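You operate a simulated robot arm through the tools that you are given. There is no shell and no other tool.

You run a simulated robot arm. Do the job below in one go: nothing can be reset, and whatever is moved stays where it is left.

TASK
Grease the three bearings on the bench, then rock the shaft twice.
Fine: turn each grease knob till a ring of grease shows, not till it lumps; the lever ends back.

The check looks at the end state, three seconds after you hand in, the way a careful person would. Anything else that was tipped, shoved, dropped, spilled or broken makes it a failure.

THE ROBOT
A 6-joint arm with a three-finger gripper, fixed in place. Base frame: the origin is on the floor under the middle of its stand, x ahead of it, y to its left, z up; the work surface is at about z = 880. Units: mm, degrees, N and s.
It reaches about 1213 mm from its shoulder. Its first joint turns from -166.0 to 166.0 degrees. Payload 4.89 kg.
The tool frame sits at the grasp point between the pads (the TCP): z along the fingers, y along the line on which they close. The tips reach 30 mm beyond it. The gripper opens to 164 mm; its body begins 125 mm behind the TCP.
Orientation is that of the tool frame in the base frame, as a unit quaternion [x, y, z, w]. With the fingers straight down and closing along the base's y, the tool's x points along the base's -x, its y along +y and its z along -z.

THE INTERFACE
- The arm moves only by the tool apply_moves. Its argument "deltas" is a list of rows, each a list of 7 numbers: the shift along the tool's x, y, z in mm, then the turn, a rotation vector about the tool's x, y, z in degrees, then the closure in counts, from 0 (fully open) to 255 (shut). In form: [[dx, dy, dz, ax, ay, az, hand], ...]. A call has 1 to 20 rows; each row shifts and turns the commanded pose from where the row before left it, along the tool's axes as they then stand. Each row takes 0.2 s and may step no farther than 50 mm and 8.6 degrees from the row before; otherwise, or with a gripper value out of range, the whole call is refused. Where a pose cannot be reached the arm comes as near as it can. A force on the tool above 80 N (or 10 N above the force at the start of the call, whichever is more), or a blocked arm, ends the call early, and 0.2 s more pass. Each finger travels about 108 mm/s and halts on what it meets, pressing with about 38 N; the grip force reading is that of the motor and also rises with nothing between the fingers. The clock runs only during rows and for 0.2 s after the last one: add rows that do not move to give the fingers time. The reply holds the time, the measured pose of the TCP, the force on the tool along the base axes, the opening and the grip force, in the units named above and with some noise, with the torque about the TCP (base axes, N m) and any sound that the robot's microphone picked up.
- Cameras (640 x 400 px; columns grow to the right, rows downward): "scene" is fixed at [53.2, -505.8, 1586.3]; the picture's right is [0.47, -0.88, 0.00], its down [-0.41, -0.22, -0.89] and it looks along [0.78, 0.41, -0.46] (base axes); focal length 324 px, centre (320, 200). "wrist" rides on the gripper at [76, -2, -152] in the tool frame; the picture's right is [0.02, 1.00, 0.00], its down [-0.88, 0.02, -0.47] and it looks along [-0.47, 0.01, 0.88] (tool axes); focal length 247 px, centre (320, 200).
- camera(camera): a new picture of that camera. No time passes.
- raise_lower(by): moves the trunk up (or, below 0, down) by that many mm; the arm rides with it, the base frame stays. It gives what a move gives, with no picture.
- measure_at(camera, pixels): for up to 12 pixels [column, row] of the newest picture of that camera ("zoom" is the newest enlarged one), the place [x, y, z] in the base frame of the surface seen there, good to about 3 mm, but the place of the scene camera against the robot may be out by one fixed shift of up to 12 mm in any direction. No time passes.
- zoom(camera, box): a new picture of the part [left, top, right, bottom] of that camera's present view, enlarged. No time passes.
- job_done(): hands the job in; it is judged then, once.

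Leave the gripper open and the arm clear of the work at the hand-in unless told otherwise.

The tools are called after "Emit:" by a JSON object that holds its "method" and its "body". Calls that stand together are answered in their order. apply_moves: Moves the arm, as the interface text tells. Its arguments: {"type":"object","properties":{"deltas":{"type":"array"}},"required":["deltas"]} The other tools are called the same way: raise_lower (by) moves the trunk up or down; camera (camera) takes a picture; measure_at (camera, pixels) gives the place of the surface under pixels of a picture; zoom (camera, box) takes an enlarged picture of a part of a camera's view; job_done () hands the job in.

At the start:

```text
time_s: 0.0
position: [460.4, -290.1, 1347.6]
tool_rot: [0.0, 1.0, 0.001, 0.0]
wrist_force: [0.6, -0.2, -0.5]
wrist_torque: [0.0, 0.01, 0.01]
gripper_width: 164.1
gripper_force: 0.1
trunk travel left (down, up): [-175.0, 215.0]
```

scene: 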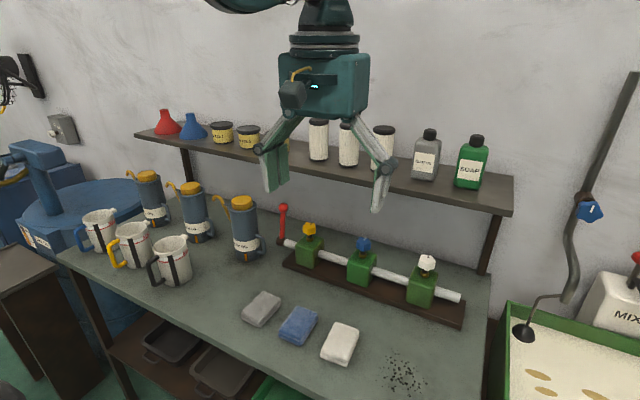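
wrist: 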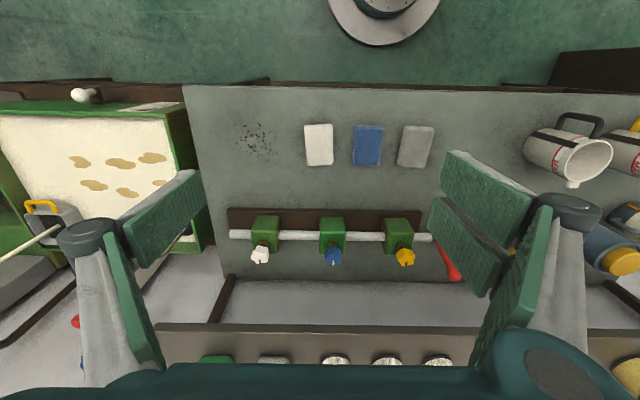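

I see the shaft with three green bearing blocks with yellow, blue and white knobs, and a red lever at the left end. I'll enlarge that area in both cameras to look more closely.

Emit:
{"method": "zoom", "body": {"camera": "scene", "box": [260, 190, 480, 330]}}

Emit:
{"method": "zoom", "body": {"camera": "wrist", "box": [220, 190, 480, 350]}}

```text
2.86 times, centred on (370, 260) of scene
```

zoom: 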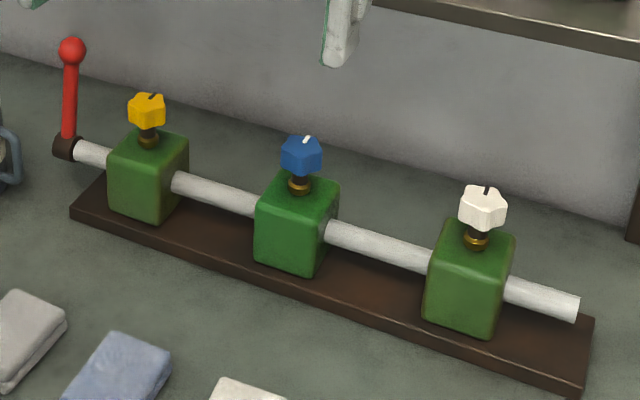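

```text
2.46 times, centred on (350, 270) of wrist
```

zoom: 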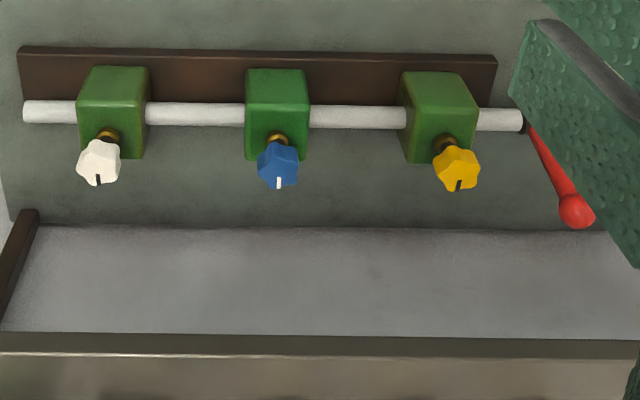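

The newest enlarged picture is the wrist one. I'll measure the knob tops (98,160), (279,165), (457,168), the lever ball (577,210), lever foot (528,128), the block tops and shaft in it.

Emit:
{"method": "measure_at", "body": {"camera": "zoom", "pixels": [[98, 160], [279, 165], [457, 168], [575, 208], [545, 150], [515, 121], [112, 90], [277, 90], [437, 90], [36, 112], [250, 60], [98, 180]]}}

Emit:
{"method": "camera", "body": {"camera": "scene"}}

```text
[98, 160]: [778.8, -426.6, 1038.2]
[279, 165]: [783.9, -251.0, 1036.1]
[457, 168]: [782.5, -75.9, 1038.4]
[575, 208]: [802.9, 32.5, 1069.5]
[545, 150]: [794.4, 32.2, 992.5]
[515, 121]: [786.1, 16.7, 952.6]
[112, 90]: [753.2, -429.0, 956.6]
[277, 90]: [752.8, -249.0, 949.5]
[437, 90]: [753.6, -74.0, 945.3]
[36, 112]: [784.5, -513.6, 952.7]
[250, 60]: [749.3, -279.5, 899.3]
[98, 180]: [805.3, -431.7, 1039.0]
```

```text
taken
```

scene: 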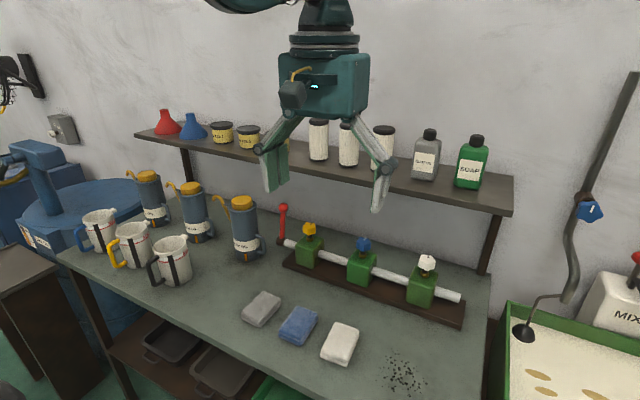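

Knob tops are near x 790, z 1038. Next I'll measure the shelf edge and jars, to know what room there is behind the knobs, using the wrist and scene pictures.

Emit:
{"method": "measure_at", "body": {"camera": "scene", "pixels": [[300, 165], [400, 185], [500, 208], [505, 185], [319, 130], [348, 145], [382, 150], [425, 155], [472, 165], [283, 208], [427, 262], [363, 243]]}}

Emit:
{"method": "measure_at", "body": {"camera": "wrist", "pixels": [[320, 330], [420, 330], [250, 330], [320, 345], [336, 360], [388, 360], [438, 360], [215, 358], [320, 300], [600, 262], [380, 390], [275, 360]]}}

```text
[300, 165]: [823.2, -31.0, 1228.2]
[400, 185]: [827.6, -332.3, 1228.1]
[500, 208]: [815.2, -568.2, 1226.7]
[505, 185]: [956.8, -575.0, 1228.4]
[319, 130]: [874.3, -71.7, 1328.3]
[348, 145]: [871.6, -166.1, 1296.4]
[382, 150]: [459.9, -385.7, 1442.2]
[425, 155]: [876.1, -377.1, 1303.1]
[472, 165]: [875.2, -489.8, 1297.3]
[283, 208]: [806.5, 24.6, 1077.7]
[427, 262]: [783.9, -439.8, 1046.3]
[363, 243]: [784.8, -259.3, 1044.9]
```

```text
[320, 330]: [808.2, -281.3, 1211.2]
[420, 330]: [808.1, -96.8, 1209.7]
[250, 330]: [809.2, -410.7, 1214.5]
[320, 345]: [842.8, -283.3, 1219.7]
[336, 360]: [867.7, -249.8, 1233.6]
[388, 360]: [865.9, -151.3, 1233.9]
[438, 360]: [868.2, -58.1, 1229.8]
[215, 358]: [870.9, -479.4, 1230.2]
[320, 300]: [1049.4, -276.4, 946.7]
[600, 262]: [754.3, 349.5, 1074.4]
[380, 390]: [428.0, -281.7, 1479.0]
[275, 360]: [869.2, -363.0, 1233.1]
```

The shelf's front edge is at about x 808, z 1200–1230, almost right above the knobs (x 790, z 1038). So the gripper must come in tilted from the front, not straight down. I'll look closely at the knobs and at the lever from the scene camera before moving.

Emit:
{"method": "zoom", "body": {"camera": "scene", "box": [270, 195, 350, 280]}}

Emit:
{"method": "zoom", "body": {"camera": "scene", "box": [340, 225, 470, 320]}}

Emit:
{"method": "zoom", "body": {"camera": "scene", "box": [240, 0, 420, 220]}}

```text
4.71 times, centred on (310, 238) of scene
```

zoom: 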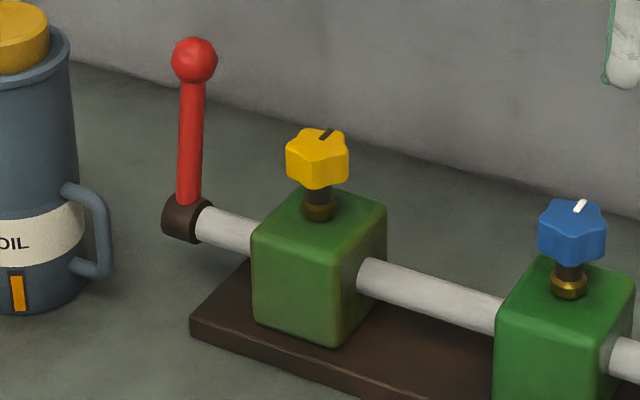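

```text
4.21 times, centred on (405, 272) of scene
```

zoom: 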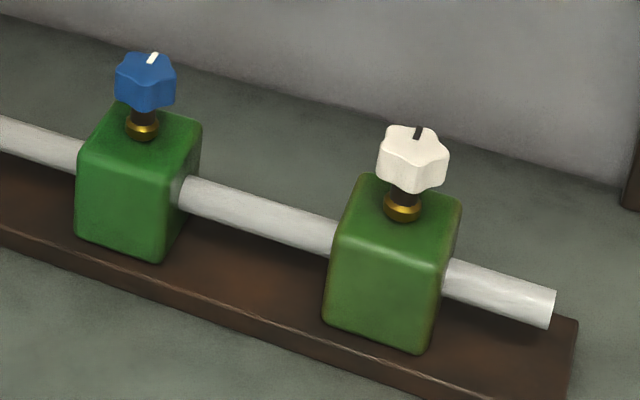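

```text
1.82 times, centred on (330, 110) of scene
```

zoom: 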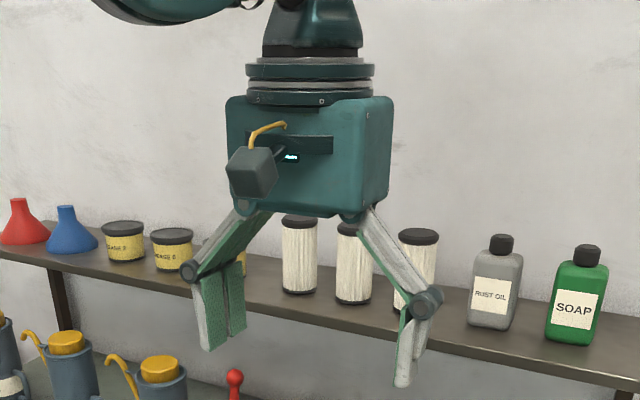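

The knobs are six-lobed, about 40 mm across, each with a mark pointing to the back (+x); the lever leans slightly back. First, up here in free air, I tilt the hand 45° (fingers pointing forward and down) and partly close it to about 80 mm, then check the pose.

Emit:
{"method": "apply_moves", "body": {"deltas": [[0, 0, 0, 0, -8.5, 0, 110], [0, 0, 0, 0, -8.5, 0, 110], [0, 0, 0, 0, -8.5, 0, 110], [0, 0, 0, 0, -8.5, 0, 110], [0, 0, 0, 0, -8.5, 0, 110], [0, 0, 0, 0, -2.5, 0, 110], [0, 0, 0, 0, 0, 0, 110]]}}

Emit:
{"method": "camera", "body": {"camera": "wrist"}}

Emit:
{"method": "camera", "body": {"camera": "scene"}}

```text
time_s: 1.4
position: [506.5, -229.5, 1353.1]
tool_rot: [-0.07, 0.923, 0.029, 0.378]
wrist_force: [1.5, -1.1, -0.5]
wrist_torque: [0.11, 0.09, 0.11]
gripper_width: 93.4
gripper_force: 0.1
trunk travel left (down, up): [-175.0, 215.0]
stopped in row 7: the arm was blocked; the commanded pose is now the measured one
```

```text
taken
```

wrist: 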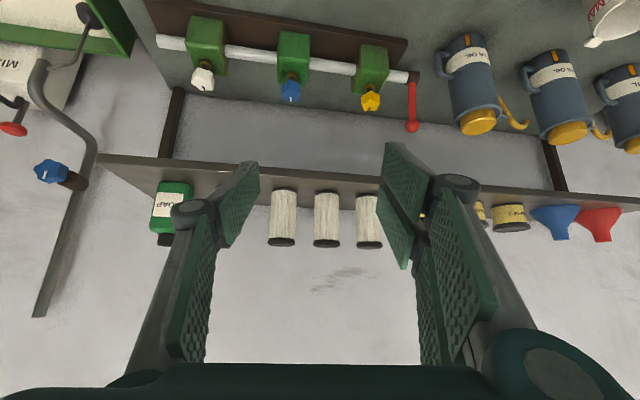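

```text
taken
```

scene: 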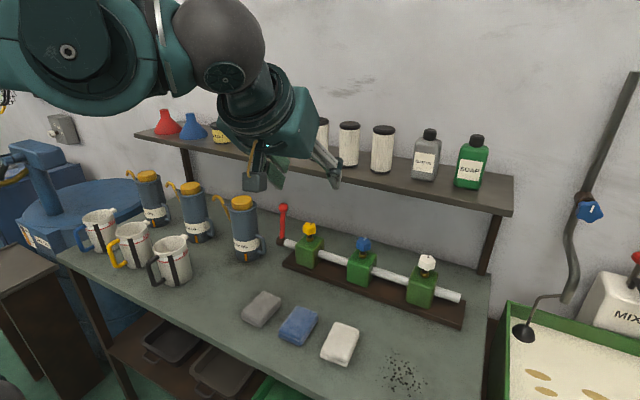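

The call stopped with "arm was blocked" – the arm ran out of room folding back close in, leaving the TCP at (506, -229, 1353), tilted about 45° and yawed about 9°. Nothing was touched (force ~1 N). Moving out and down toward the white knob should free it; I go to about (650, -400, 1180).

Emit:
{"method": "apply_moves", "body": {"deltas": [[5.4, -27.3, 29.3, 0, 0, 0, 110], [5.4, -27.3, 29.3, 0, 0, 0, 110], [5.4, -27.3, 29.3, 0, 0, 0, 110], [5.4, -27.3, 29.3, 0, 0, 0, 110], [5.4, -27.3, 29.3, 0, 0, 0, 110], [5.4, -27.3, 29.3, 0, 0, 0, 110], [5.4, -27.3, 29.3, 0, 0, 0, 110], [0, 0, 0, 0, 0, 0, 110]]}}

Emit:
{"method": "camera", "body": {"camera": "wrist"}}

Emit:
{"method": "camera", "body": {"camera": "scene"}}

```text
time_s: 3.2
position: [647.7, -406.3, 1180.3]
tool_rot: [-0.066, 0.923, 0.027, 0.379]
wrist_force: [-0.1, 0.2, 0.5]
wrist_torque: [0.09, 0.04, 0.12]
gripper_width: 93.2
gripper_force: 0.0
trunk travel left (down, up): [-175.0, 215.0]
```

```text
taken
```

wrist: 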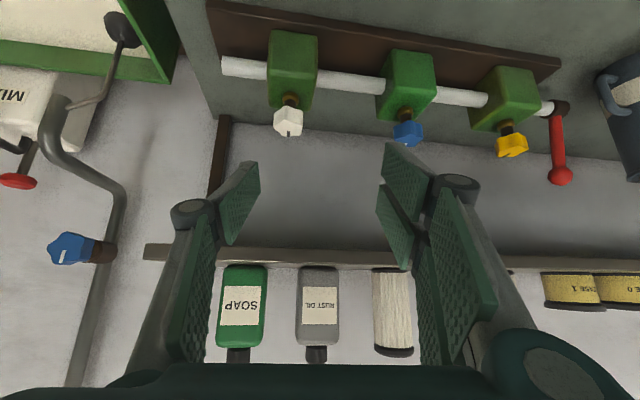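

```text
taken
```

scene: 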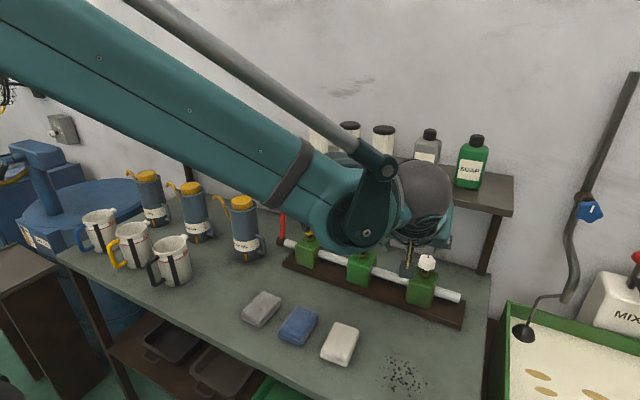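

The arm moves freely now; TCP at (648, -406, 1180), shelf and jars visible ahead in the wrist view (picture is upside-down: up in the world is down in the picture). I'll enlarge the white knob at (288,122) and measure it.

Emit:
{"method": "zoom", "body": {"camera": "wrist", "box": [240, 60, 340, 150]}}

```text
4.44 times, centred on (290, 105) of wrist
```

zoom: 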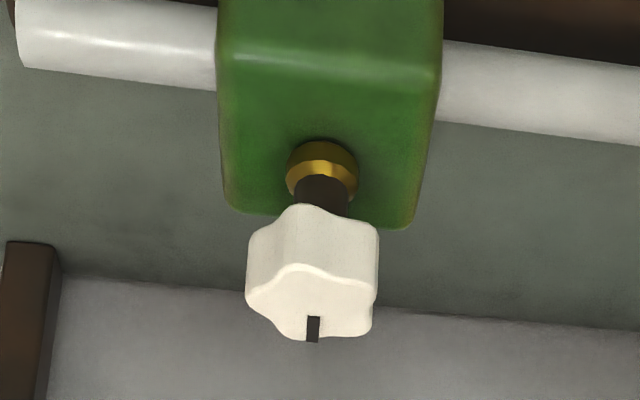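

Emit:
{"method": "measure_at", "body": {"camera": "zoom", "pixels": [[312, 300], [260, 292], [372, 300], [312, 275], [314, 332], [300, 230], [318, 205], [322, 180], [322, 150], [330, 60], [248, 200], [400, 210]]}}

```text
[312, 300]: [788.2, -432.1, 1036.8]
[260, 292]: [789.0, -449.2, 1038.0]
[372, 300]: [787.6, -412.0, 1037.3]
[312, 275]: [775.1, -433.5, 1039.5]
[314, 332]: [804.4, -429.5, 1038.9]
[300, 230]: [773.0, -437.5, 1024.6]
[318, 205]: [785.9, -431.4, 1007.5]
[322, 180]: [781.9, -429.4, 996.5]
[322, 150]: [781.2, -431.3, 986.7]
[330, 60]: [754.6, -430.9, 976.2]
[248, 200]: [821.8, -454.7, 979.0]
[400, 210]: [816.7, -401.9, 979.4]
```

White knob: centre about (788, -430.5), top z 1038, about 40 mm wide, bottom near z 1012; block top z 979. I square up the yaw to 0° and go to a stand-off 100 mm back along the finger axis, at about (718, -430, 1100).

Emit:
{"method": "apply_moves", "body": {"deltas": [[0, 0, 0, 5.74, 0, 5.85, 110], [2.1, -8.1, 35.5, 0, 0, 0, 110], [2.1, -8.1, 35.5, 0, 0, 0, 110], [2.1, -8.0, 35.5, 0, 0, 0, 110], [0, 0, 0, 0, 0, 0, 110], [0, 0, 0, 0, 0, 0, 110]]}}

Emit:
{"method": "camera", "body": {"camera": "wrist"}}

Emit:
{"method": "camera", "body": {"camera": "scene"}}

```text
time_s: 4.6
position: [717.1, -431.2, 1100.3]
tool_rot: [-0.001, 0.925, 0.0, 0.379]
wrist_force: [0.4, 0.0, -0.3]
wrist_torque: [0.06, 0.05, 0.07]
gripper_width: 93.3
gripper_force: 0.1
trunk travel left (down, up): [-175.0, 215.0]
```

```text
taken
```

wrist: 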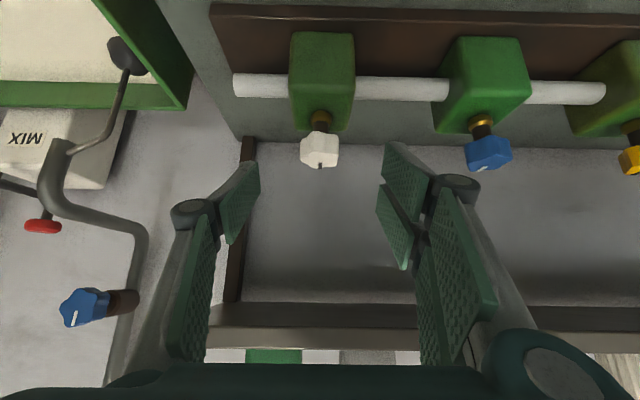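

```text
taken
```

scene: 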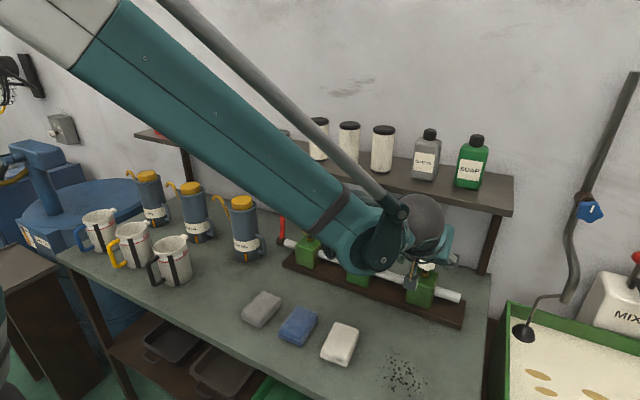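

The knob sits centred between the fingers in the wrist view (319,150). Before advancing, I check how far the arm's wrist joint housing and camera (scene pixels (368,245), (410,275)) are from the blocks, and measure the knob again.

Emit:
{"method": "measure_at", "body": {"camera": "scene", "pixels": [[368, 245], [380, 268], [410, 278], [425, 225], [440, 240], [345, 205], [330, 245]]}}

Emit:
{"method": "measure_at", "body": {"camera": "wrist", "pixels": [[320, 160], [304, 155], [336, 155], [320, 140], [320, 118], [320, 45]]}}

Emit:
{"method": "zoom", "body": {"camera": "scene", "box": [300, 180, 480, 320]}}

```text
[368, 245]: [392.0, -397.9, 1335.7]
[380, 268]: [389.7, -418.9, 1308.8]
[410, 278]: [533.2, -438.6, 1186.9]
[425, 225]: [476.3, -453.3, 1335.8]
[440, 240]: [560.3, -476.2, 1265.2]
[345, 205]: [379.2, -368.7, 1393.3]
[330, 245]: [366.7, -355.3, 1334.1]
```

```text
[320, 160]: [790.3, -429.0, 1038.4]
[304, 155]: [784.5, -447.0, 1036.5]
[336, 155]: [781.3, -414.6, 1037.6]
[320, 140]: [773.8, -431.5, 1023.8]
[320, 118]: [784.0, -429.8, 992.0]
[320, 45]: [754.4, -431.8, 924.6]
```

```text
2.86 times, centred on (390, 250) of scene
```

zoom: 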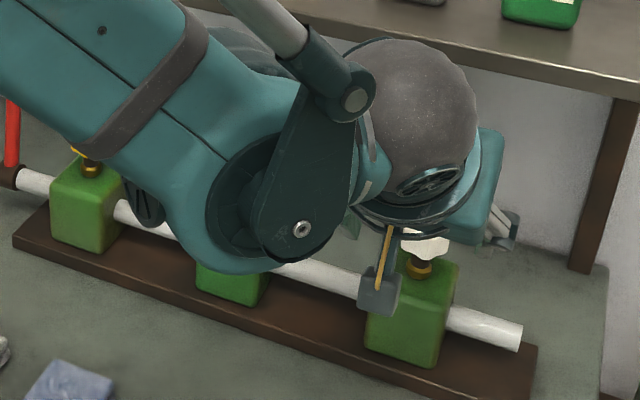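

The arm's housing is far above the bench. The knob centre is confirmed at (788.5, -430.7). I advance 101 mm along the finger axis so the knob sits between the pads, still open.

Emit:
{"method": "apply_moves", "body": {"deltas": [[0, 0, 25, 0, 0, 0, 110], [0, 0, 25, 0, 0, 0, 110], [0, 0, 25, 0, 0, 0, 110], [0, 0, 15, 0, 0, 0, 110], [0, 0, 11, 0, 0, 0, 110], [0, 0, 0, 0, 0, 0, 110]]}}

Emit:
{"method": "camera", "body": {"camera": "wrist"}}

Emit:
{"method": "zoom", "body": {"camera": "scene", "box": [360, 200, 480, 320]}}

```text
time_s: 6.0
position: [789.6, -429.5, 1027.6]
tool_rot: [0.0, 0.925, 0.0, 0.379]
wrist_force: [-0.6, -0.1, -0.5]
wrist_torque: [-0.01, 0.0, 0.02]
gripper_width: 93.3
gripper_force: 0.1
trunk travel left (down, up): [-175.0, 215.0]
```

```text
taken
```

wrist: 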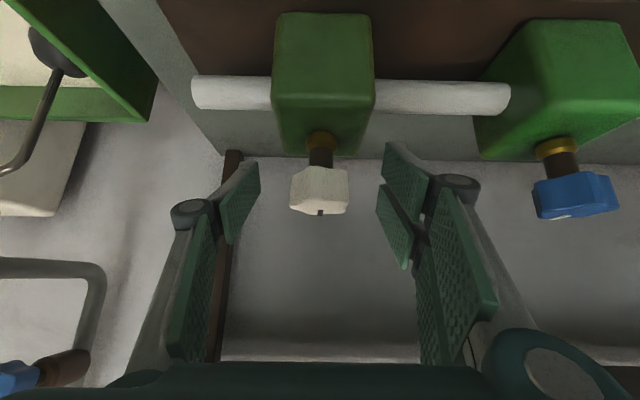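

```text
3.33 times, centred on (420, 260) of scene
```

zoom: 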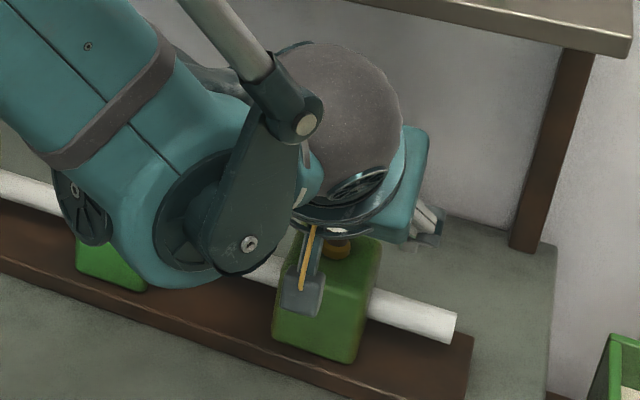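

The knob is centred between the pads. Now I close the fingers on it.

Emit:
{"method": "apply_moves", "body": {"deltas": [[0, 0, 0, 0, 0, 0, 160], [0, 0, 0, 0, 0, 0, 255], [0, 0, 0, 0, 0, 0, 255], [0, 0, 0, 0, 0, 0, 255]]}}

Emit:
{"method": "camera", "body": {"camera": "wrist"}}

```text
time_s: 7.0
position: [788.2, -433.0, 1029.0]
tool_rot: [-0.001, 0.925, 0.001, 0.379]
wrist_force: [0.9, -12.2, 2.7]
wrist_torque: [-0.22, 0.08, 0.03]
gripper_width: 39.6
gripper_force: 45.5
trunk travel left (down, up): [-175.0, 215.0]
```

```text
taken
```

wrist: 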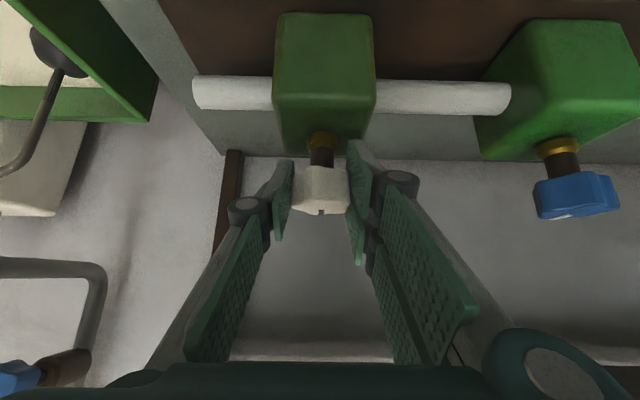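

Gripped at 39.6 mm with a modest 12 N sideways force. I ease the hand 1.5 mm toward -y and turn the knob clockwise (from above) about 34°, watching force and torque.

Emit:
{"method": "apply_moves", "body": {"deltas": [[0, -1.5, 0, 0, 0, 0, 255], [0, 0, 0, 2.98, 0, 3.03, 255], [0, 0, 0, 5.96, 0, 6.06, 255], [0, 0, 0, 5.96, 0, 6.06, 255], [0, 0, 0, 5.96, 0, 6.06, 255], [0, 0, 0, 2.98, 0, 3.03, 255]]}}

Emit:
{"method": "camera", "body": {"camera": "wrist"}}

Emit:
{"method": "zoom", "body": {"camera": "scene", "box": [360, 200, 480, 320]}}

```text
time_s: 8.4
position: [791.3, -426.1, 1029.1]
tool_rot: [0.27, 0.885, -0.11, 0.364]
wrist_force: [23.8, 71.4, -6.9]
wrist_torque: [0.56, -0.32, 0.87]
gripper_width: 40.2
gripper_force: 44.6
trunk travel left (down, up): [-175.0, 215.0]
```

```text
taken
```

wrist: 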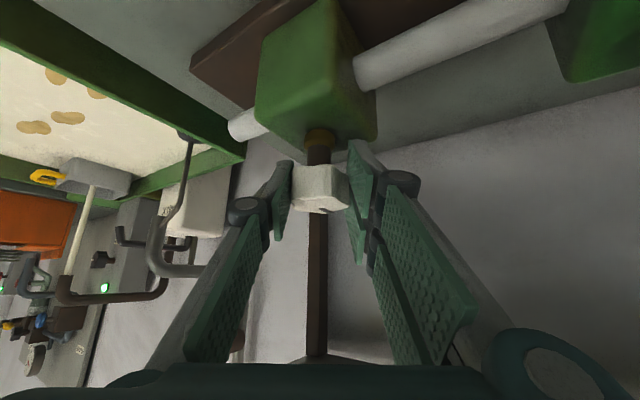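

```text
3.33 times, centred on (420, 260) of scene
```

zoom: 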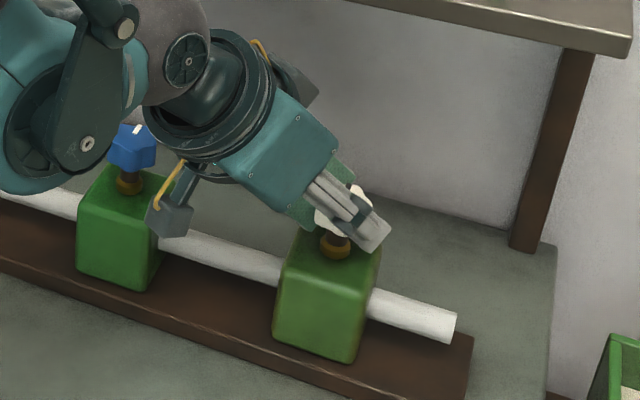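

The knob mark has turned along with the fingers, but the force rose to 71 N in +y. I hold still for a moment and read again to see whether this settles.

Emit:
{"method": "apply_moves", "body": {"deltas": [[0, 0, 0, 0, 0, 0, 255]]}}

```text
time_s: 8.8
position: [792.1, -425.9, 1029.1]
tool_rot: [0.269, 0.885, -0.111, 0.364]
wrist_force: [28.9, 75.7, -4.9]
wrist_torque: [0.64, -0.61, 0.77]
gripper_width: 40.4
gripper_force: 45.0
trunk travel left (down, up): [-175.0, 215.0]
```

The force persists (79 N along the closing line). Before turning on, I look closely at how the knob sits between the pads and measure where the knob is now.

Emit:
{"method": "zoom", "body": {"camera": "wrist", "box": [220, 90, 420, 290]}}

Emit:
{"method": "measure_at", "body": {"camera": "zoom", "pixels": [[300, 195], [300, 225], [300, 150], [330, 250]]}}

Emit:
{"method": "measure_at", "body": {"camera": "wrist", "pixels": [[320, 185], [300, 190], [342, 190], [320, 150], [320, 135], [320, 205]]}}

Emit:
{"method": "zoom", "body": {"camera": "scene", "box": [400, 230, 460, 310]}}

```text
2.00 times, centred on (320, 190) of wrist
```

zoom: 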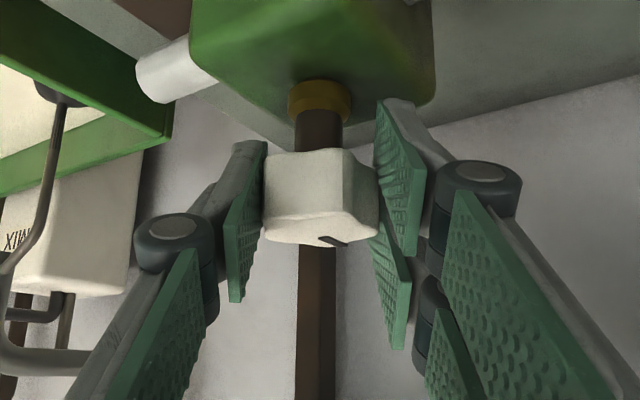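

```text
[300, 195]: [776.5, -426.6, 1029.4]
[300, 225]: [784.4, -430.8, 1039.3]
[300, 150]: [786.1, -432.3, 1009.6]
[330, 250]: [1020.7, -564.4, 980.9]
```

```text
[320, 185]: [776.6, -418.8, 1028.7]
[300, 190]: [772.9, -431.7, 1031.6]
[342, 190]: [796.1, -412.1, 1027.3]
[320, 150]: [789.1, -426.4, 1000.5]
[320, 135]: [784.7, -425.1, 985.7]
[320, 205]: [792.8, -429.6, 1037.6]
```

```text
5.00 times, centred on (430, 270) of scene
```

zoom: 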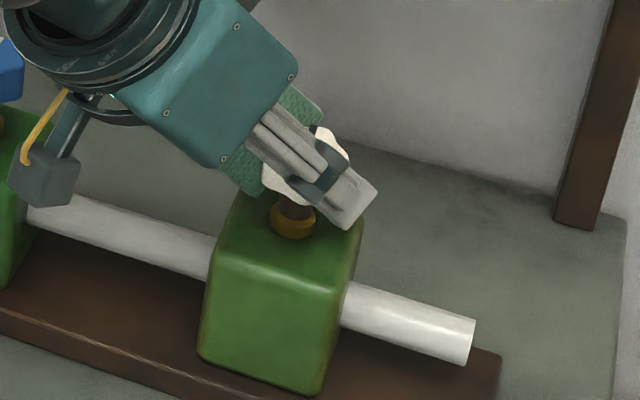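

The knob's mark shows it turned less than the hand did (it lags by roughly 20°), and the hand is pushed sideways. I relieve the side load by shifting the commanded pose 6 mm along tool +y and read again.

Emit:
{"method": "apply_moves", "body": {"deltas": [[0, 3, 0, 0, 0, 0, 255], [0, 3, 0, 0, 0, 0, 255], [0, 0, 0, 0, 0, 0, 255]]}}

Emit:
{"method": "zoom", "body": {"camera": "wrist", "box": [220, 90, 420, 290]}}

```text
time_s: 9.6
position: [792.4, -427.3, 1029.0]
tool_rot: [0.271, 0.884, -0.112, 0.363]
wrist_force: [5.2, 36.9, 0.6]
wrist_torque: [0.07, -0.12, 0.37]
gripper_width: 40.2
gripper_force: 45.1
trunk travel left (down, up): [-175.0, 215.0]
```

```text
2.00 times, centred on (320, 190) of wrist
```

zoom: 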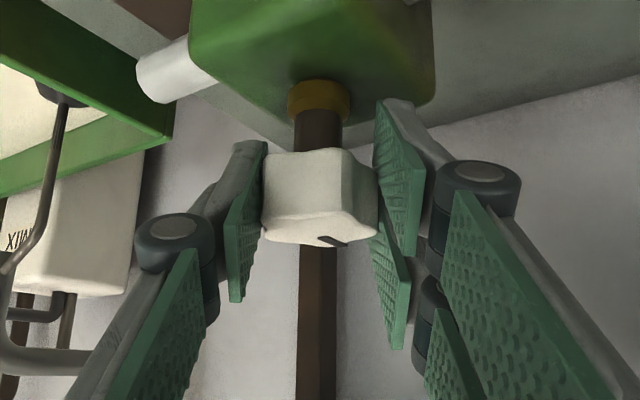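

The side load halved to 37 N (two fingers push against one, so some imbalance is natural). Now I open the fingers and look at how far the knob really turned and whether any grease shows.

Emit:
{"method": "apply_moves", "body": {"deltas": [[0, 0, 0, 0, 0, 0, 130], [0, 0, 0, 0, 0, 0, 110], [0, 0, 0, 0, 0, 0, 110]]}}

Emit:
{"method": "zoom", "body": {"camera": "wrist", "box": [220, 90, 420, 290]}}

Emit:
{"method": "zoom", "body": {"camera": "scene", "box": [400, 230, 460, 310]}}

```text
time_s: 10.4
position: [791.9, -427.0, 1029.1]
tool_rot: [0.27, 0.885, -0.111, 0.363]
wrist_force: [-1.5, 0.5, -0.5]
wrist_torque: [0.01, 0.0, -0.02]
gripper_width: 93.5
gripper_force: 0.1
trunk travel left (down, up): [-175.0, 215.0]
```

```text
2.00 times, centred on (320, 190) of wrist
```

zoom: 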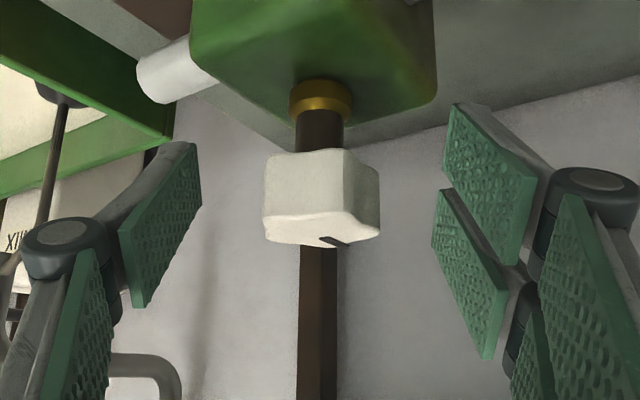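

```text
5.00 times, centred on (430, 270) of scene
```

zoom: 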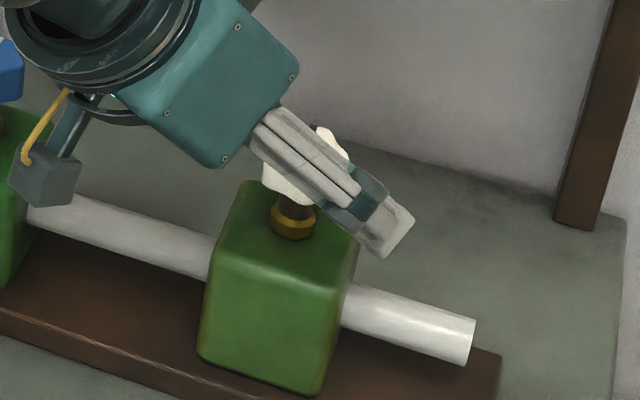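

Released cleanly. The white knob's mark now runs from zoom (320,237) to (348,244). I measure the mark's ends (wrist pixels (320,208.5), (333,211.5)) and the knob's rim to get its angle.

Emit:
{"method": "zoom", "body": {"camera": "wrist", "box": [280, 150, 360, 220]}}

Emit:
{"method": "measure_at", "body": {"camera": "zoom", "pixels": [[335, 370], [365, 377], [385, 383], [200, 345], [480, 380], [300, 340], [300, 375], [430, 350], [360, 345]]}}

```text
5.71 times, centred on (320, 185) of wrist
```

zoom: 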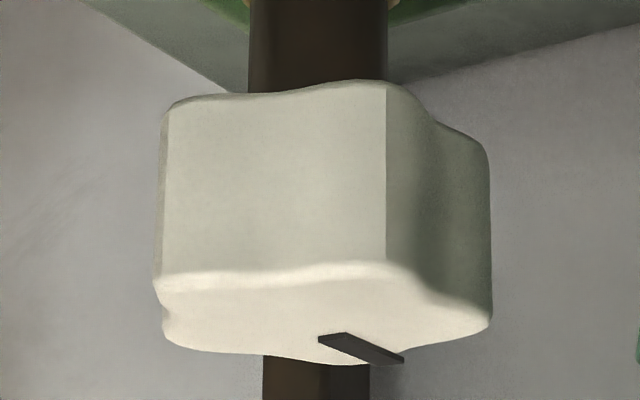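

```text
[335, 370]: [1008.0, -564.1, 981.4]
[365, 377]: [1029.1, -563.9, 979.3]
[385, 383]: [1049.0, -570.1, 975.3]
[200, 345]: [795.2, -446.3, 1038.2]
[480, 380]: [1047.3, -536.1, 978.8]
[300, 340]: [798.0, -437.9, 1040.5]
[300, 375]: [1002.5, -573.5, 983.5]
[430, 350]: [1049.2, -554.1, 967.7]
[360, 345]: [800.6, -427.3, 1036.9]
```

Emit:
{"method": "measure_at", "body": {"camera": "zoom", "pixels": [[328, 338], [345, 343], [375, 353], [392, 358], [165, 320], [485, 320], [270, 350], [390, 265], [170, 280], [300, 268], [160, 290]]}}

```text
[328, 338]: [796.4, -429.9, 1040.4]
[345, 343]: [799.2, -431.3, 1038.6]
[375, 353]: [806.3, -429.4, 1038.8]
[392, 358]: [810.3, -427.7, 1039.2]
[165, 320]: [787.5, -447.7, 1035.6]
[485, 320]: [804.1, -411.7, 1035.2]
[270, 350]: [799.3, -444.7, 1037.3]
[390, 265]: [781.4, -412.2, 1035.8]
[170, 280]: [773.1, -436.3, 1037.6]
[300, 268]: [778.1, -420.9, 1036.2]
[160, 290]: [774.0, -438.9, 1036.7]
```

The mark still points almost straight to +x, so the knob did not really turn clockwise – the pads slipped round it, as if it were against a stop that way. I back off 90 mm along the finger axis and look at the knob's shape and the marks of all three before trying the other direction.

Emit:
{"method": "apply_moves", "body": {"deltas": [[0, 0, -30, 0, 0, 0, 110], [0, 0, -30, 0, 0, 0, 110], [0, 0, -30, 0, 0, 0, 110], [0, 0, -30, 0, 8.0, 0, 110], [0, 0, -30, 0, 8.0, 0, 110], [0, 0, 0, 0, 0, 0, 110]]}}

Emit:
{"method": "camera", "body": {"camera": "wrist"}}

Emit:
{"method": "zoom", "body": {"camera": "scene", "box": [390, 240, 470, 320]}}

```text
time_s: 11.8
position: [706.6, -369.3, 1140.1]
tool_rot: [0.283, 0.927, -0.072, 0.236]
wrist_force: [-0.1, -0.1, -0.2]
wrist_torque: [0.0, -0.02, -0.01]
gripper_width: 93.4
gripper_force: 0.0
trunk travel left (down, up): [-175.0, 215.0]
```

```text
taken
```

wrist: 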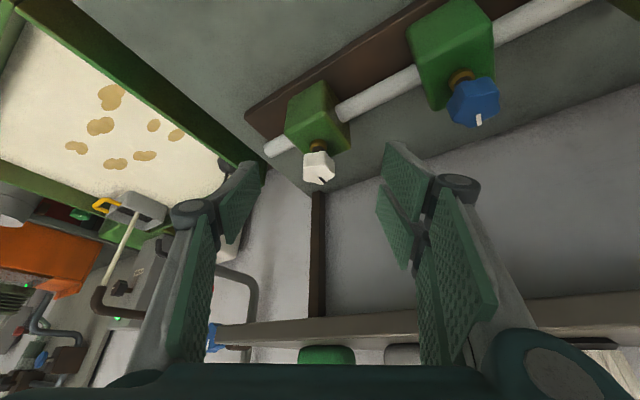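

```text
5.00 times, centred on (430, 280) of scene
```

zoom: 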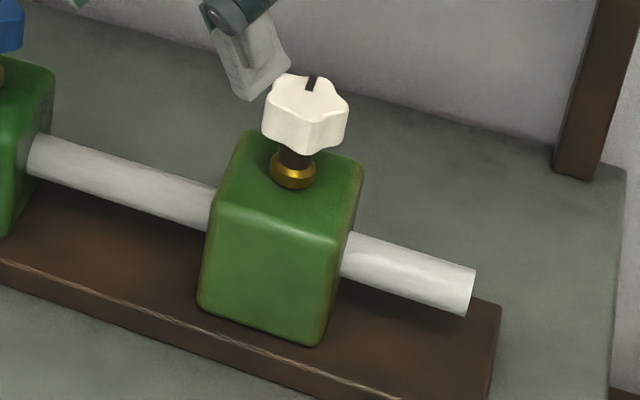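

The mark looks just as at the start, so no turn happened. I'll enlarge the wrist view of the white knob to see its lobes.

Emit:
{"method": "zoom", "body": {"camera": "wrist", "box": [290, 140, 350, 190]}}

Emit:
{"method": "measure_at", "body": {"camera": "zoom", "pixels": [[320, 260], [200, 260], [460, 260], [320, 225], [320, 320], [345, 330], [365, 350], [300, 120], [300, 60]]}}

```text
8.00 times, centred on (320, 165) of wrist
```

zoom: 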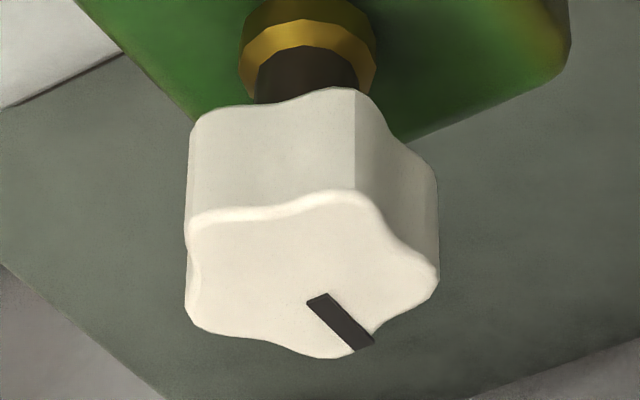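

```text
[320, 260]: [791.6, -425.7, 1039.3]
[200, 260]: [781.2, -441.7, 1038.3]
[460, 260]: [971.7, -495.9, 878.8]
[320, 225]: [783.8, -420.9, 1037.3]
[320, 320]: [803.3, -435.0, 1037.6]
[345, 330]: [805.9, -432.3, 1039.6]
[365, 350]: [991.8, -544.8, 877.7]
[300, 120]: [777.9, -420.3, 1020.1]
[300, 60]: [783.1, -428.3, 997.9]
```

The knob has five lobes. To compare precisely, I repeat the same scene enlargement I took at the start and compare the mark.

Emit:
{"method": "zoom", "body": {"camera": "scene", "box": [340, 225, 470, 320]}}

Emit:
{"method": "zoom", "body": {"camera": "scene", "box": [412, 248, 442, 268]}}

```text
4.21 times, centred on (405, 272) of scene
```

zoom: 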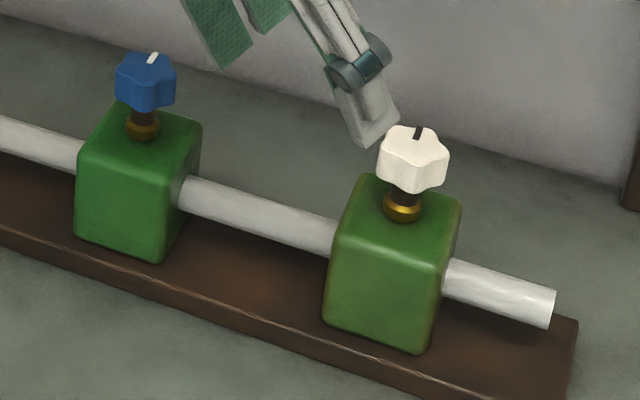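

```text
16.00 times, centred on (427, 258) of scene
```

zoom: 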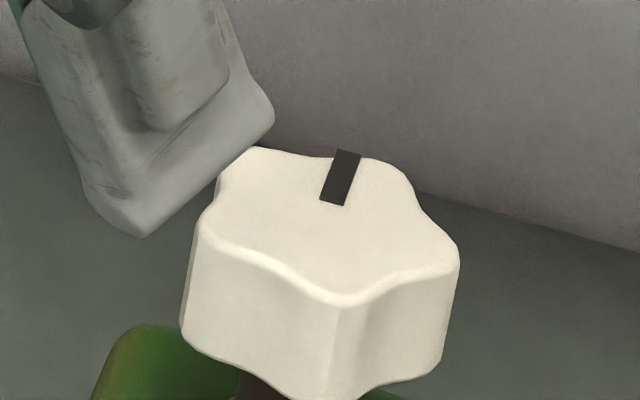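

From the 16x scene view the mark is at azimuth ≈2° – unchanged – and the lobes are at about 52°, -20°, -92°, -164°, 124°. My first grip was about 4–5 mm off-centre (better centre estimate: (792, -428)), so one finger carried nothing and the pads slipped. I return to yaw 0°, tilt 45°, centred, at stand-off.

Emit:
{"method": "apply_moves", "body": {"deltas": [[0, 0, 0, -4.05, 0, -7.47, 110], [0, 0, 0, -4.05, 0, -7.47, 110], [0, 0, 0, -4.05, 0, -7.47, 110], [0, 0, 0, -4.05, 0, -7.47, 110], [0, 0, 0, 0, -8.0, 0, 110], [0, 0, 0, 0, -8.0, 0, 110], [8.6, -29.4, 19.7, 0, 0, 0, 110], [8.6, -29.4, 19.7, 0, 0, 0, 110], [0, 0, 0, 0, 0, 0, 110], [0, 0, 0, 0, 0, 0, 110]]}}

Emit:
{"method": "camera", "body": {"camera": "wrist"}}

Emit:
{"method": "zoom", "body": {"camera": "wrist", "box": [290, 120, 350, 170]}}

```text
time_s: 14.0
position: [723.4, -429.9, 1099.6]
tool_rot: [0.0, 0.925, 0.0, 0.38]
wrist_force: [0.5, -1.2, 0.4]
wrist_torque: [0.07, 0.03, 0.08]
gripper_width: 93.4
gripper_force: 0.0
trunk travel left (down, up): [-175.0, 215.0]
```

```text
taken
```

wrist: 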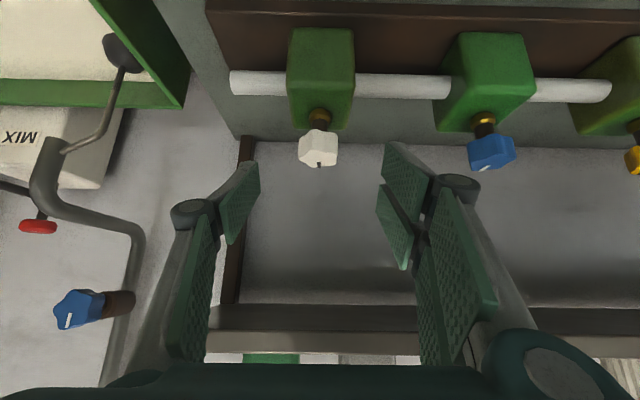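

```text
8.00 times, centred on (320, 145) of wrist
```

zoom: 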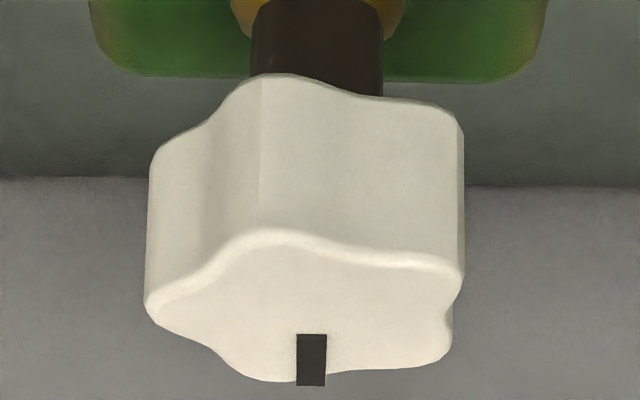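

The mark again looks straight ahead, and the stem is centred (zoom columns 250–383, so wrist column ≈320). Centre estimate now (793.5, -429.5). I advance 100 mm, then close.

Emit:
{"method": "apply_moves", "body": {"deltas": [[0, 0, 25, 0, 0, 0, 110], [0, 0, 25, 0, 0, 0, 110], [0, 0, 25, 0, 0, 0, 110], [0, 0, 15, 0, 0, 0, 110], [0, 0, 10, 0, 0, 0, 110], [0, 0, 0, 0, 0, 0, 110]]}}

Emit:
{"method": "apply_moves", "body": {"deltas": [[0, 0, 0, 0, 0, 0, 160], [0, 0, 0, 0, 0, 0, 255], [0, 0, 0, 0, 0, 0, 255], [0, 0, 0, 0, 0, 0, 255]]}}

Emit:
{"method": "zoom", "body": {"camera": "wrist", "box": [260, 140, 380, 240]}}

```text
time_s: 15.4
position: [793.8, -429.7, 1026.7]
tool_rot: [-0.001, 0.925, 0.0, 0.379]
wrist_force: [-0.5, 0.1, 0.4]
wrist_torque: [0.03, 0.01, -0.01]
gripper_width: 93.5
gripper_force: 0.1
trunk travel left (down, up): [-175.0, 215.0]
```

```text
time_s: 16.4
position: [791.8, -431.3, 1026.5]
tool_rot: [0.001, 0.925, -0.001, 0.38]
wrist_force: [5.0, -32.0, 7.6]
wrist_torque: [-0.54, 0.26, 0.05]
gripper_width: 39.8
gripper_force: 44.6
trunk travel left (down, up): [-175.0, 215.0]
```

```text
4.00 times, centred on (320, 190) of wrist
```

zoom: 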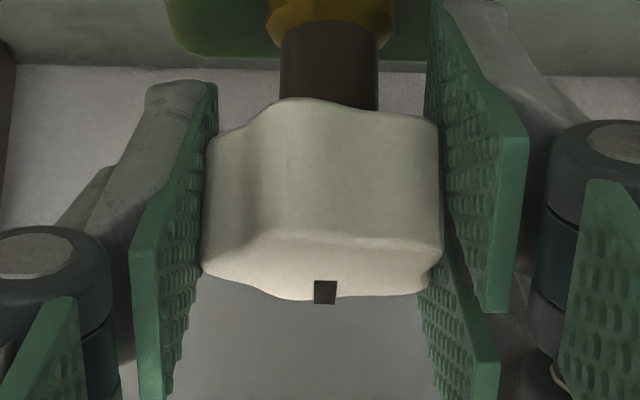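

Gripped at 39.8 mm, 32 N toward -y: with a lobe on one side and a valley on the other, the balanced hand position is about 2 mm further to -y. I shift -2.4 mm, then turn clockwise 17° and check if the mark stays aligned with the hand.

Emit:
{"method": "apply_moves", "body": {"deltas": [[0, -2.4, 0, 0, 0, 0, 255], [0, 0, 0, 0, 0, 0, 255], [0, 0, 0, 2.98, 0, 3.03, 255], [0, 0, 0, 2.98, 0, 3.03, 255], [0, 0, 0, 2.98, 0, 3.03, 255], [0, 0, 0, 2.98, 0, 3.03, 255], [0, 0, 0, 0, 0, 0, 255]]}}

Emit:
{"method": "zoom", "body": {"camera": "wrist", "box": [260, 140, 380, 240]}}

```text
time_s: 18.0
position: [792.5, -429.7, 1025.8]
tool_rot: [0.136, 0.915, -0.055, 0.375]
wrist_force: [-8.7, 16.0, -18.2]
wrist_torque: [0.29, 0.28, 0.31]
gripper_width: 40.7
gripper_force: 44.8
trunk travel left (down, up): [-175.0, 215.0]
```

```text
4.00 times, centred on (320, 190) of wrist
```

zoom: 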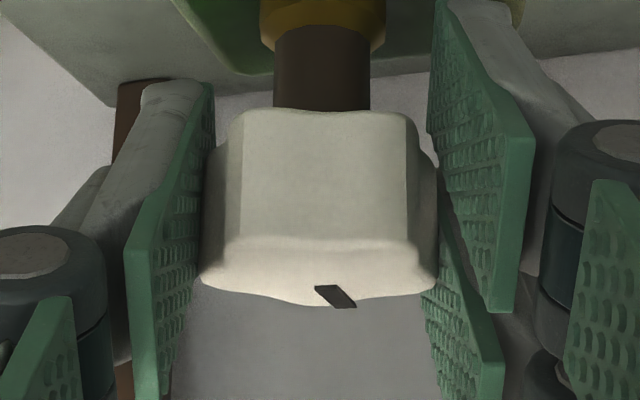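

The mark slants relative to the hand: the knob did not follow clockwise, slipping at low torque. Now I turn back and on counter-clockwise to +17° past the start and see whether it follows that way.

Emit:
{"method": "apply_moves", "body": {"deltas": [[0, 0, 0, -2.98, 0, -3.03, 255], [0, 0, 0, -2.98, 0, -3.03, 255], [0, 0, 0, -2.98, 0, -3.03, 255], [0, 0, 0, -2.98, 0, -3.03, 255], [0, 0, 0, 0, 0, 0, 255]]}}

Emit:
{"method": "apply_moves", "body": {"deltas": [[0, 0, 0, -2.98, 0, -3.03, 255], [0, 0, 0, -2.98, 0, -3.03, 255], [0, 0, 0, -2.98, 0, -3.03, 255], [0, 0, 0, -2.98, 0, -3.03, 255], [0, 0, 0, 0, 0, 0, 255]]}}

Emit:
{"method": "zoom", "body": {"camera": "wrist", "box": [260, 140, 380, 240]}}

```text
time_s: 19.2
position: [793.6, -430.3, 1027.3]
tool_rot: [-0.001, 0.925, 0.0, 0.379]
wrist_force: [-6.0, 28.0, -21.4]
wrist_torque: [0.14, 0.6, 0.05]
gripper_width: 40.9
gripper_force: 45.1
trunk travel left (down, up): [-175.0, 215.0]
```

```text
time_s: 20.4
position: [793.1, -430.7, 1026.9]
tool_rot: [-0.137, 0.915, 0.055, 0.375]
wrist_force: [3.2, 21.2, -3.6]
wrist_torque: [0.03, 0.28, 0.03]
gripper_width: 41.3
gripper_force: 44.8
trunk travel left (down, up): [-175.0, 215.0]
```

```text
4.00 times, centred on (320, 190) of wrist
```

zoom: 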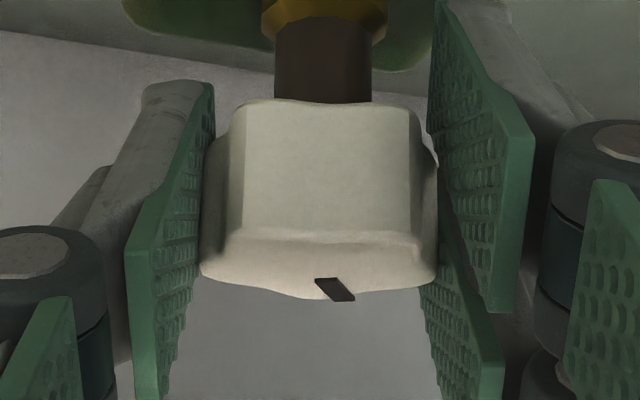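

Counter-clockwise the knob follows freely (mark keeps its angle relative to the hand, torque near zero). So clockwise was the stop; the working direction is counter-clockwise. The knob should now be about +34°. I check for grease from the scene camera.

Emit:
{"method": "camera", "body": {"camera": "scene"}}

Emit:
{"method": "zoom", "body": {"camera": "scene", "box": [390, 240, 470, 320]}}

Emit:
{"method": "camera", "body": {"camera": "wrist"}}

```text
taken
```

scene: 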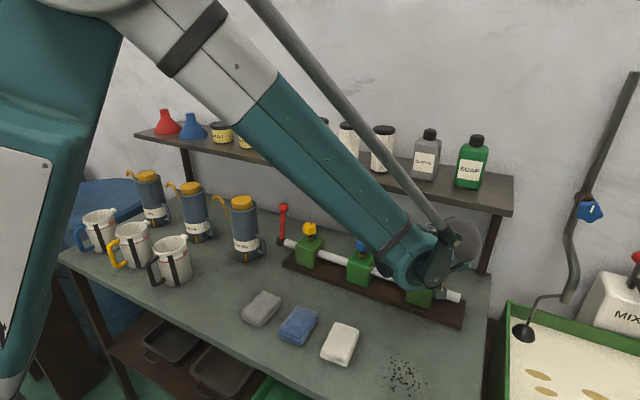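

```text
5.00 times, centred on (430, 280) of scene
```

zoom: 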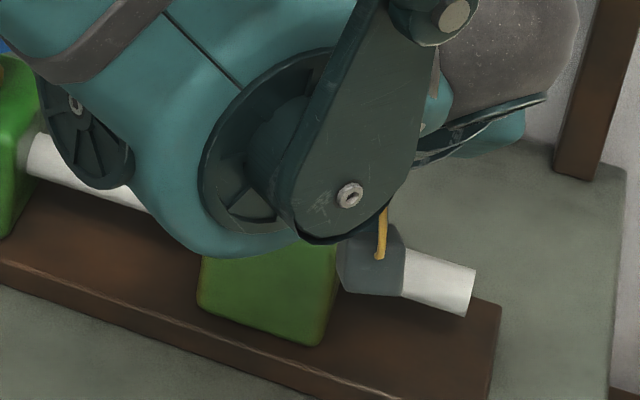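

```text
taken
```

wrist: 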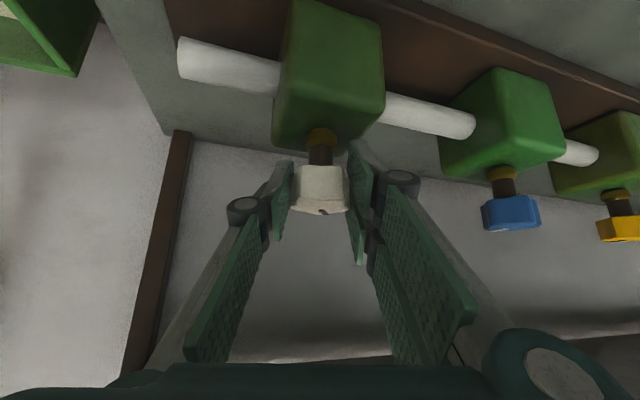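

No ring of grease yet at the shaft or collar. I turn on another 17° counter-clockwise and look again.

Emit:
{"method": "apply_moves", "body": {"deltas": [[0, 0, 0, -2.98, 0, -3.03, 255], [0, 0, 0, -2.98, 0, -3.03, 255], [0, 0, 0, -2.98, 0, -3.03, 255], [0, 0, 0, -2.98, 0, -3.03, 255], [0, 0, 0, 0, 0, 0, 255]]}}

Emit:
{"method": "zoom", "body": {"camera": "wrist", "box": [220, 0, 460, 230]}}

```text
time_s: 21.6
position: [792.7, -430.3, 1028.0]
tool_rot: [-0.271, 0.885, 0.11, 0.363]
wrist_force: [17.4, 7.9, 13.1]
wrist_torque: [0.14, -0.25, -0.01]
gripper_width: 40.7
gripper_force: 45.3
trunk travel left (down, up): [-175.0, 215.0]
```

```text
1.74 times, centred on (340, 115) of wrist
```

zoom: 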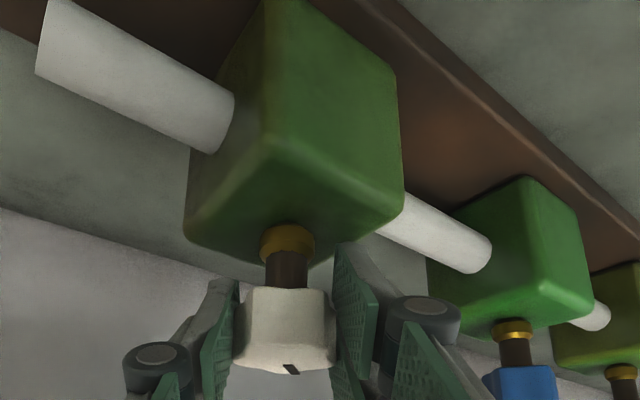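

The knob is now about +52°; still no ring. I'm running out of comfortable wrist swing, so I open, swing the open hand back to yaw about -58° (an aligned grip on the lobes), and grip again.

Emit:
{"method": "apply_moves", "body": {"deltas": [[0, 0, 0, 0, 0, 0, 130], [0, 0, 0, 0, 0, 0, 110], [0, 0, 0, 0, 0, 0, 110]]}}

Emit:
{"method": "apply_moves", "body": {"deltas": [[0, 0, 0, 5.89, 0, 5.99, 110], [0, 0, 0, 5.89, 0, 5.99, 110], [0, 0, 0, 5.89, 0, 5.99, 110], [0, 0, 0, 5.89, 0, 5.99, 110], [0, 0, 0, 5.89, 0, 5.99, 110], [0, 0, 0, 5.89, 0, 5.99, 110], [0, 0, 0, 5.89, 0, 5.99, 110], [0, 0, 0, 5.89, 0, 5.99, 110], [0, 0, 0, 5.89, 0, 5.99, 110], [0, 0, 0, 5.89, 0, 5.99, 110], [0, 0, 0, 5.89, 0, 5.99, 110], [0, 0, 0, 0, 0, 0, 110]]}}

Emit:
{"method": "camera", "body": {"camera": "wrist"}}

Emit:
{"method": "zoom", "body": {"camera": "scene", "box": [380, 230, 470, 310]}}

```text
time_s: 22.4
position: [792.2, -431.8, 1027.0]
tool_rot: [-0.271, 0.884, 0.111, 0.363]
wrist_force: [-0.3, 0.4, -0.5]
wrist_torque: [0.0, 0.02, -0.01]
gripper_width: 93.5
gripper_force: 0.0
trunk travel left (down, up): [-175.0, 215.0]
```

```text
time_s: 25.0
position: [793.0, -431.9, 1027.6]
tool_rot: [0.452, 0.808, -0.184, 0.331]
wrist_force: [-0.7, -0.6, -0.4]
wrist_torque: [-0.05, 0.02, -0.01]
gripper_width: 93.6
gripper_force: 0.1
trunk travel left (down, up): [-175.0, 215.0]
```

```text
taken
```

wrist: 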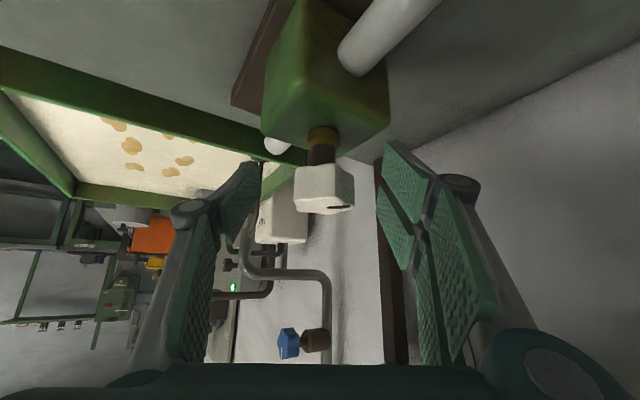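

```text
5.00 times, centred on (425, 270) of scene
```

zoom: 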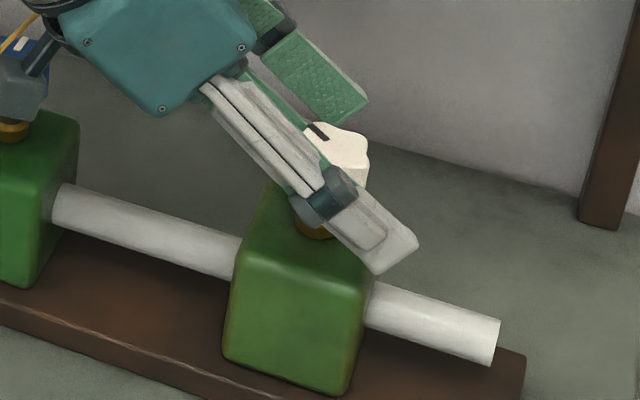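

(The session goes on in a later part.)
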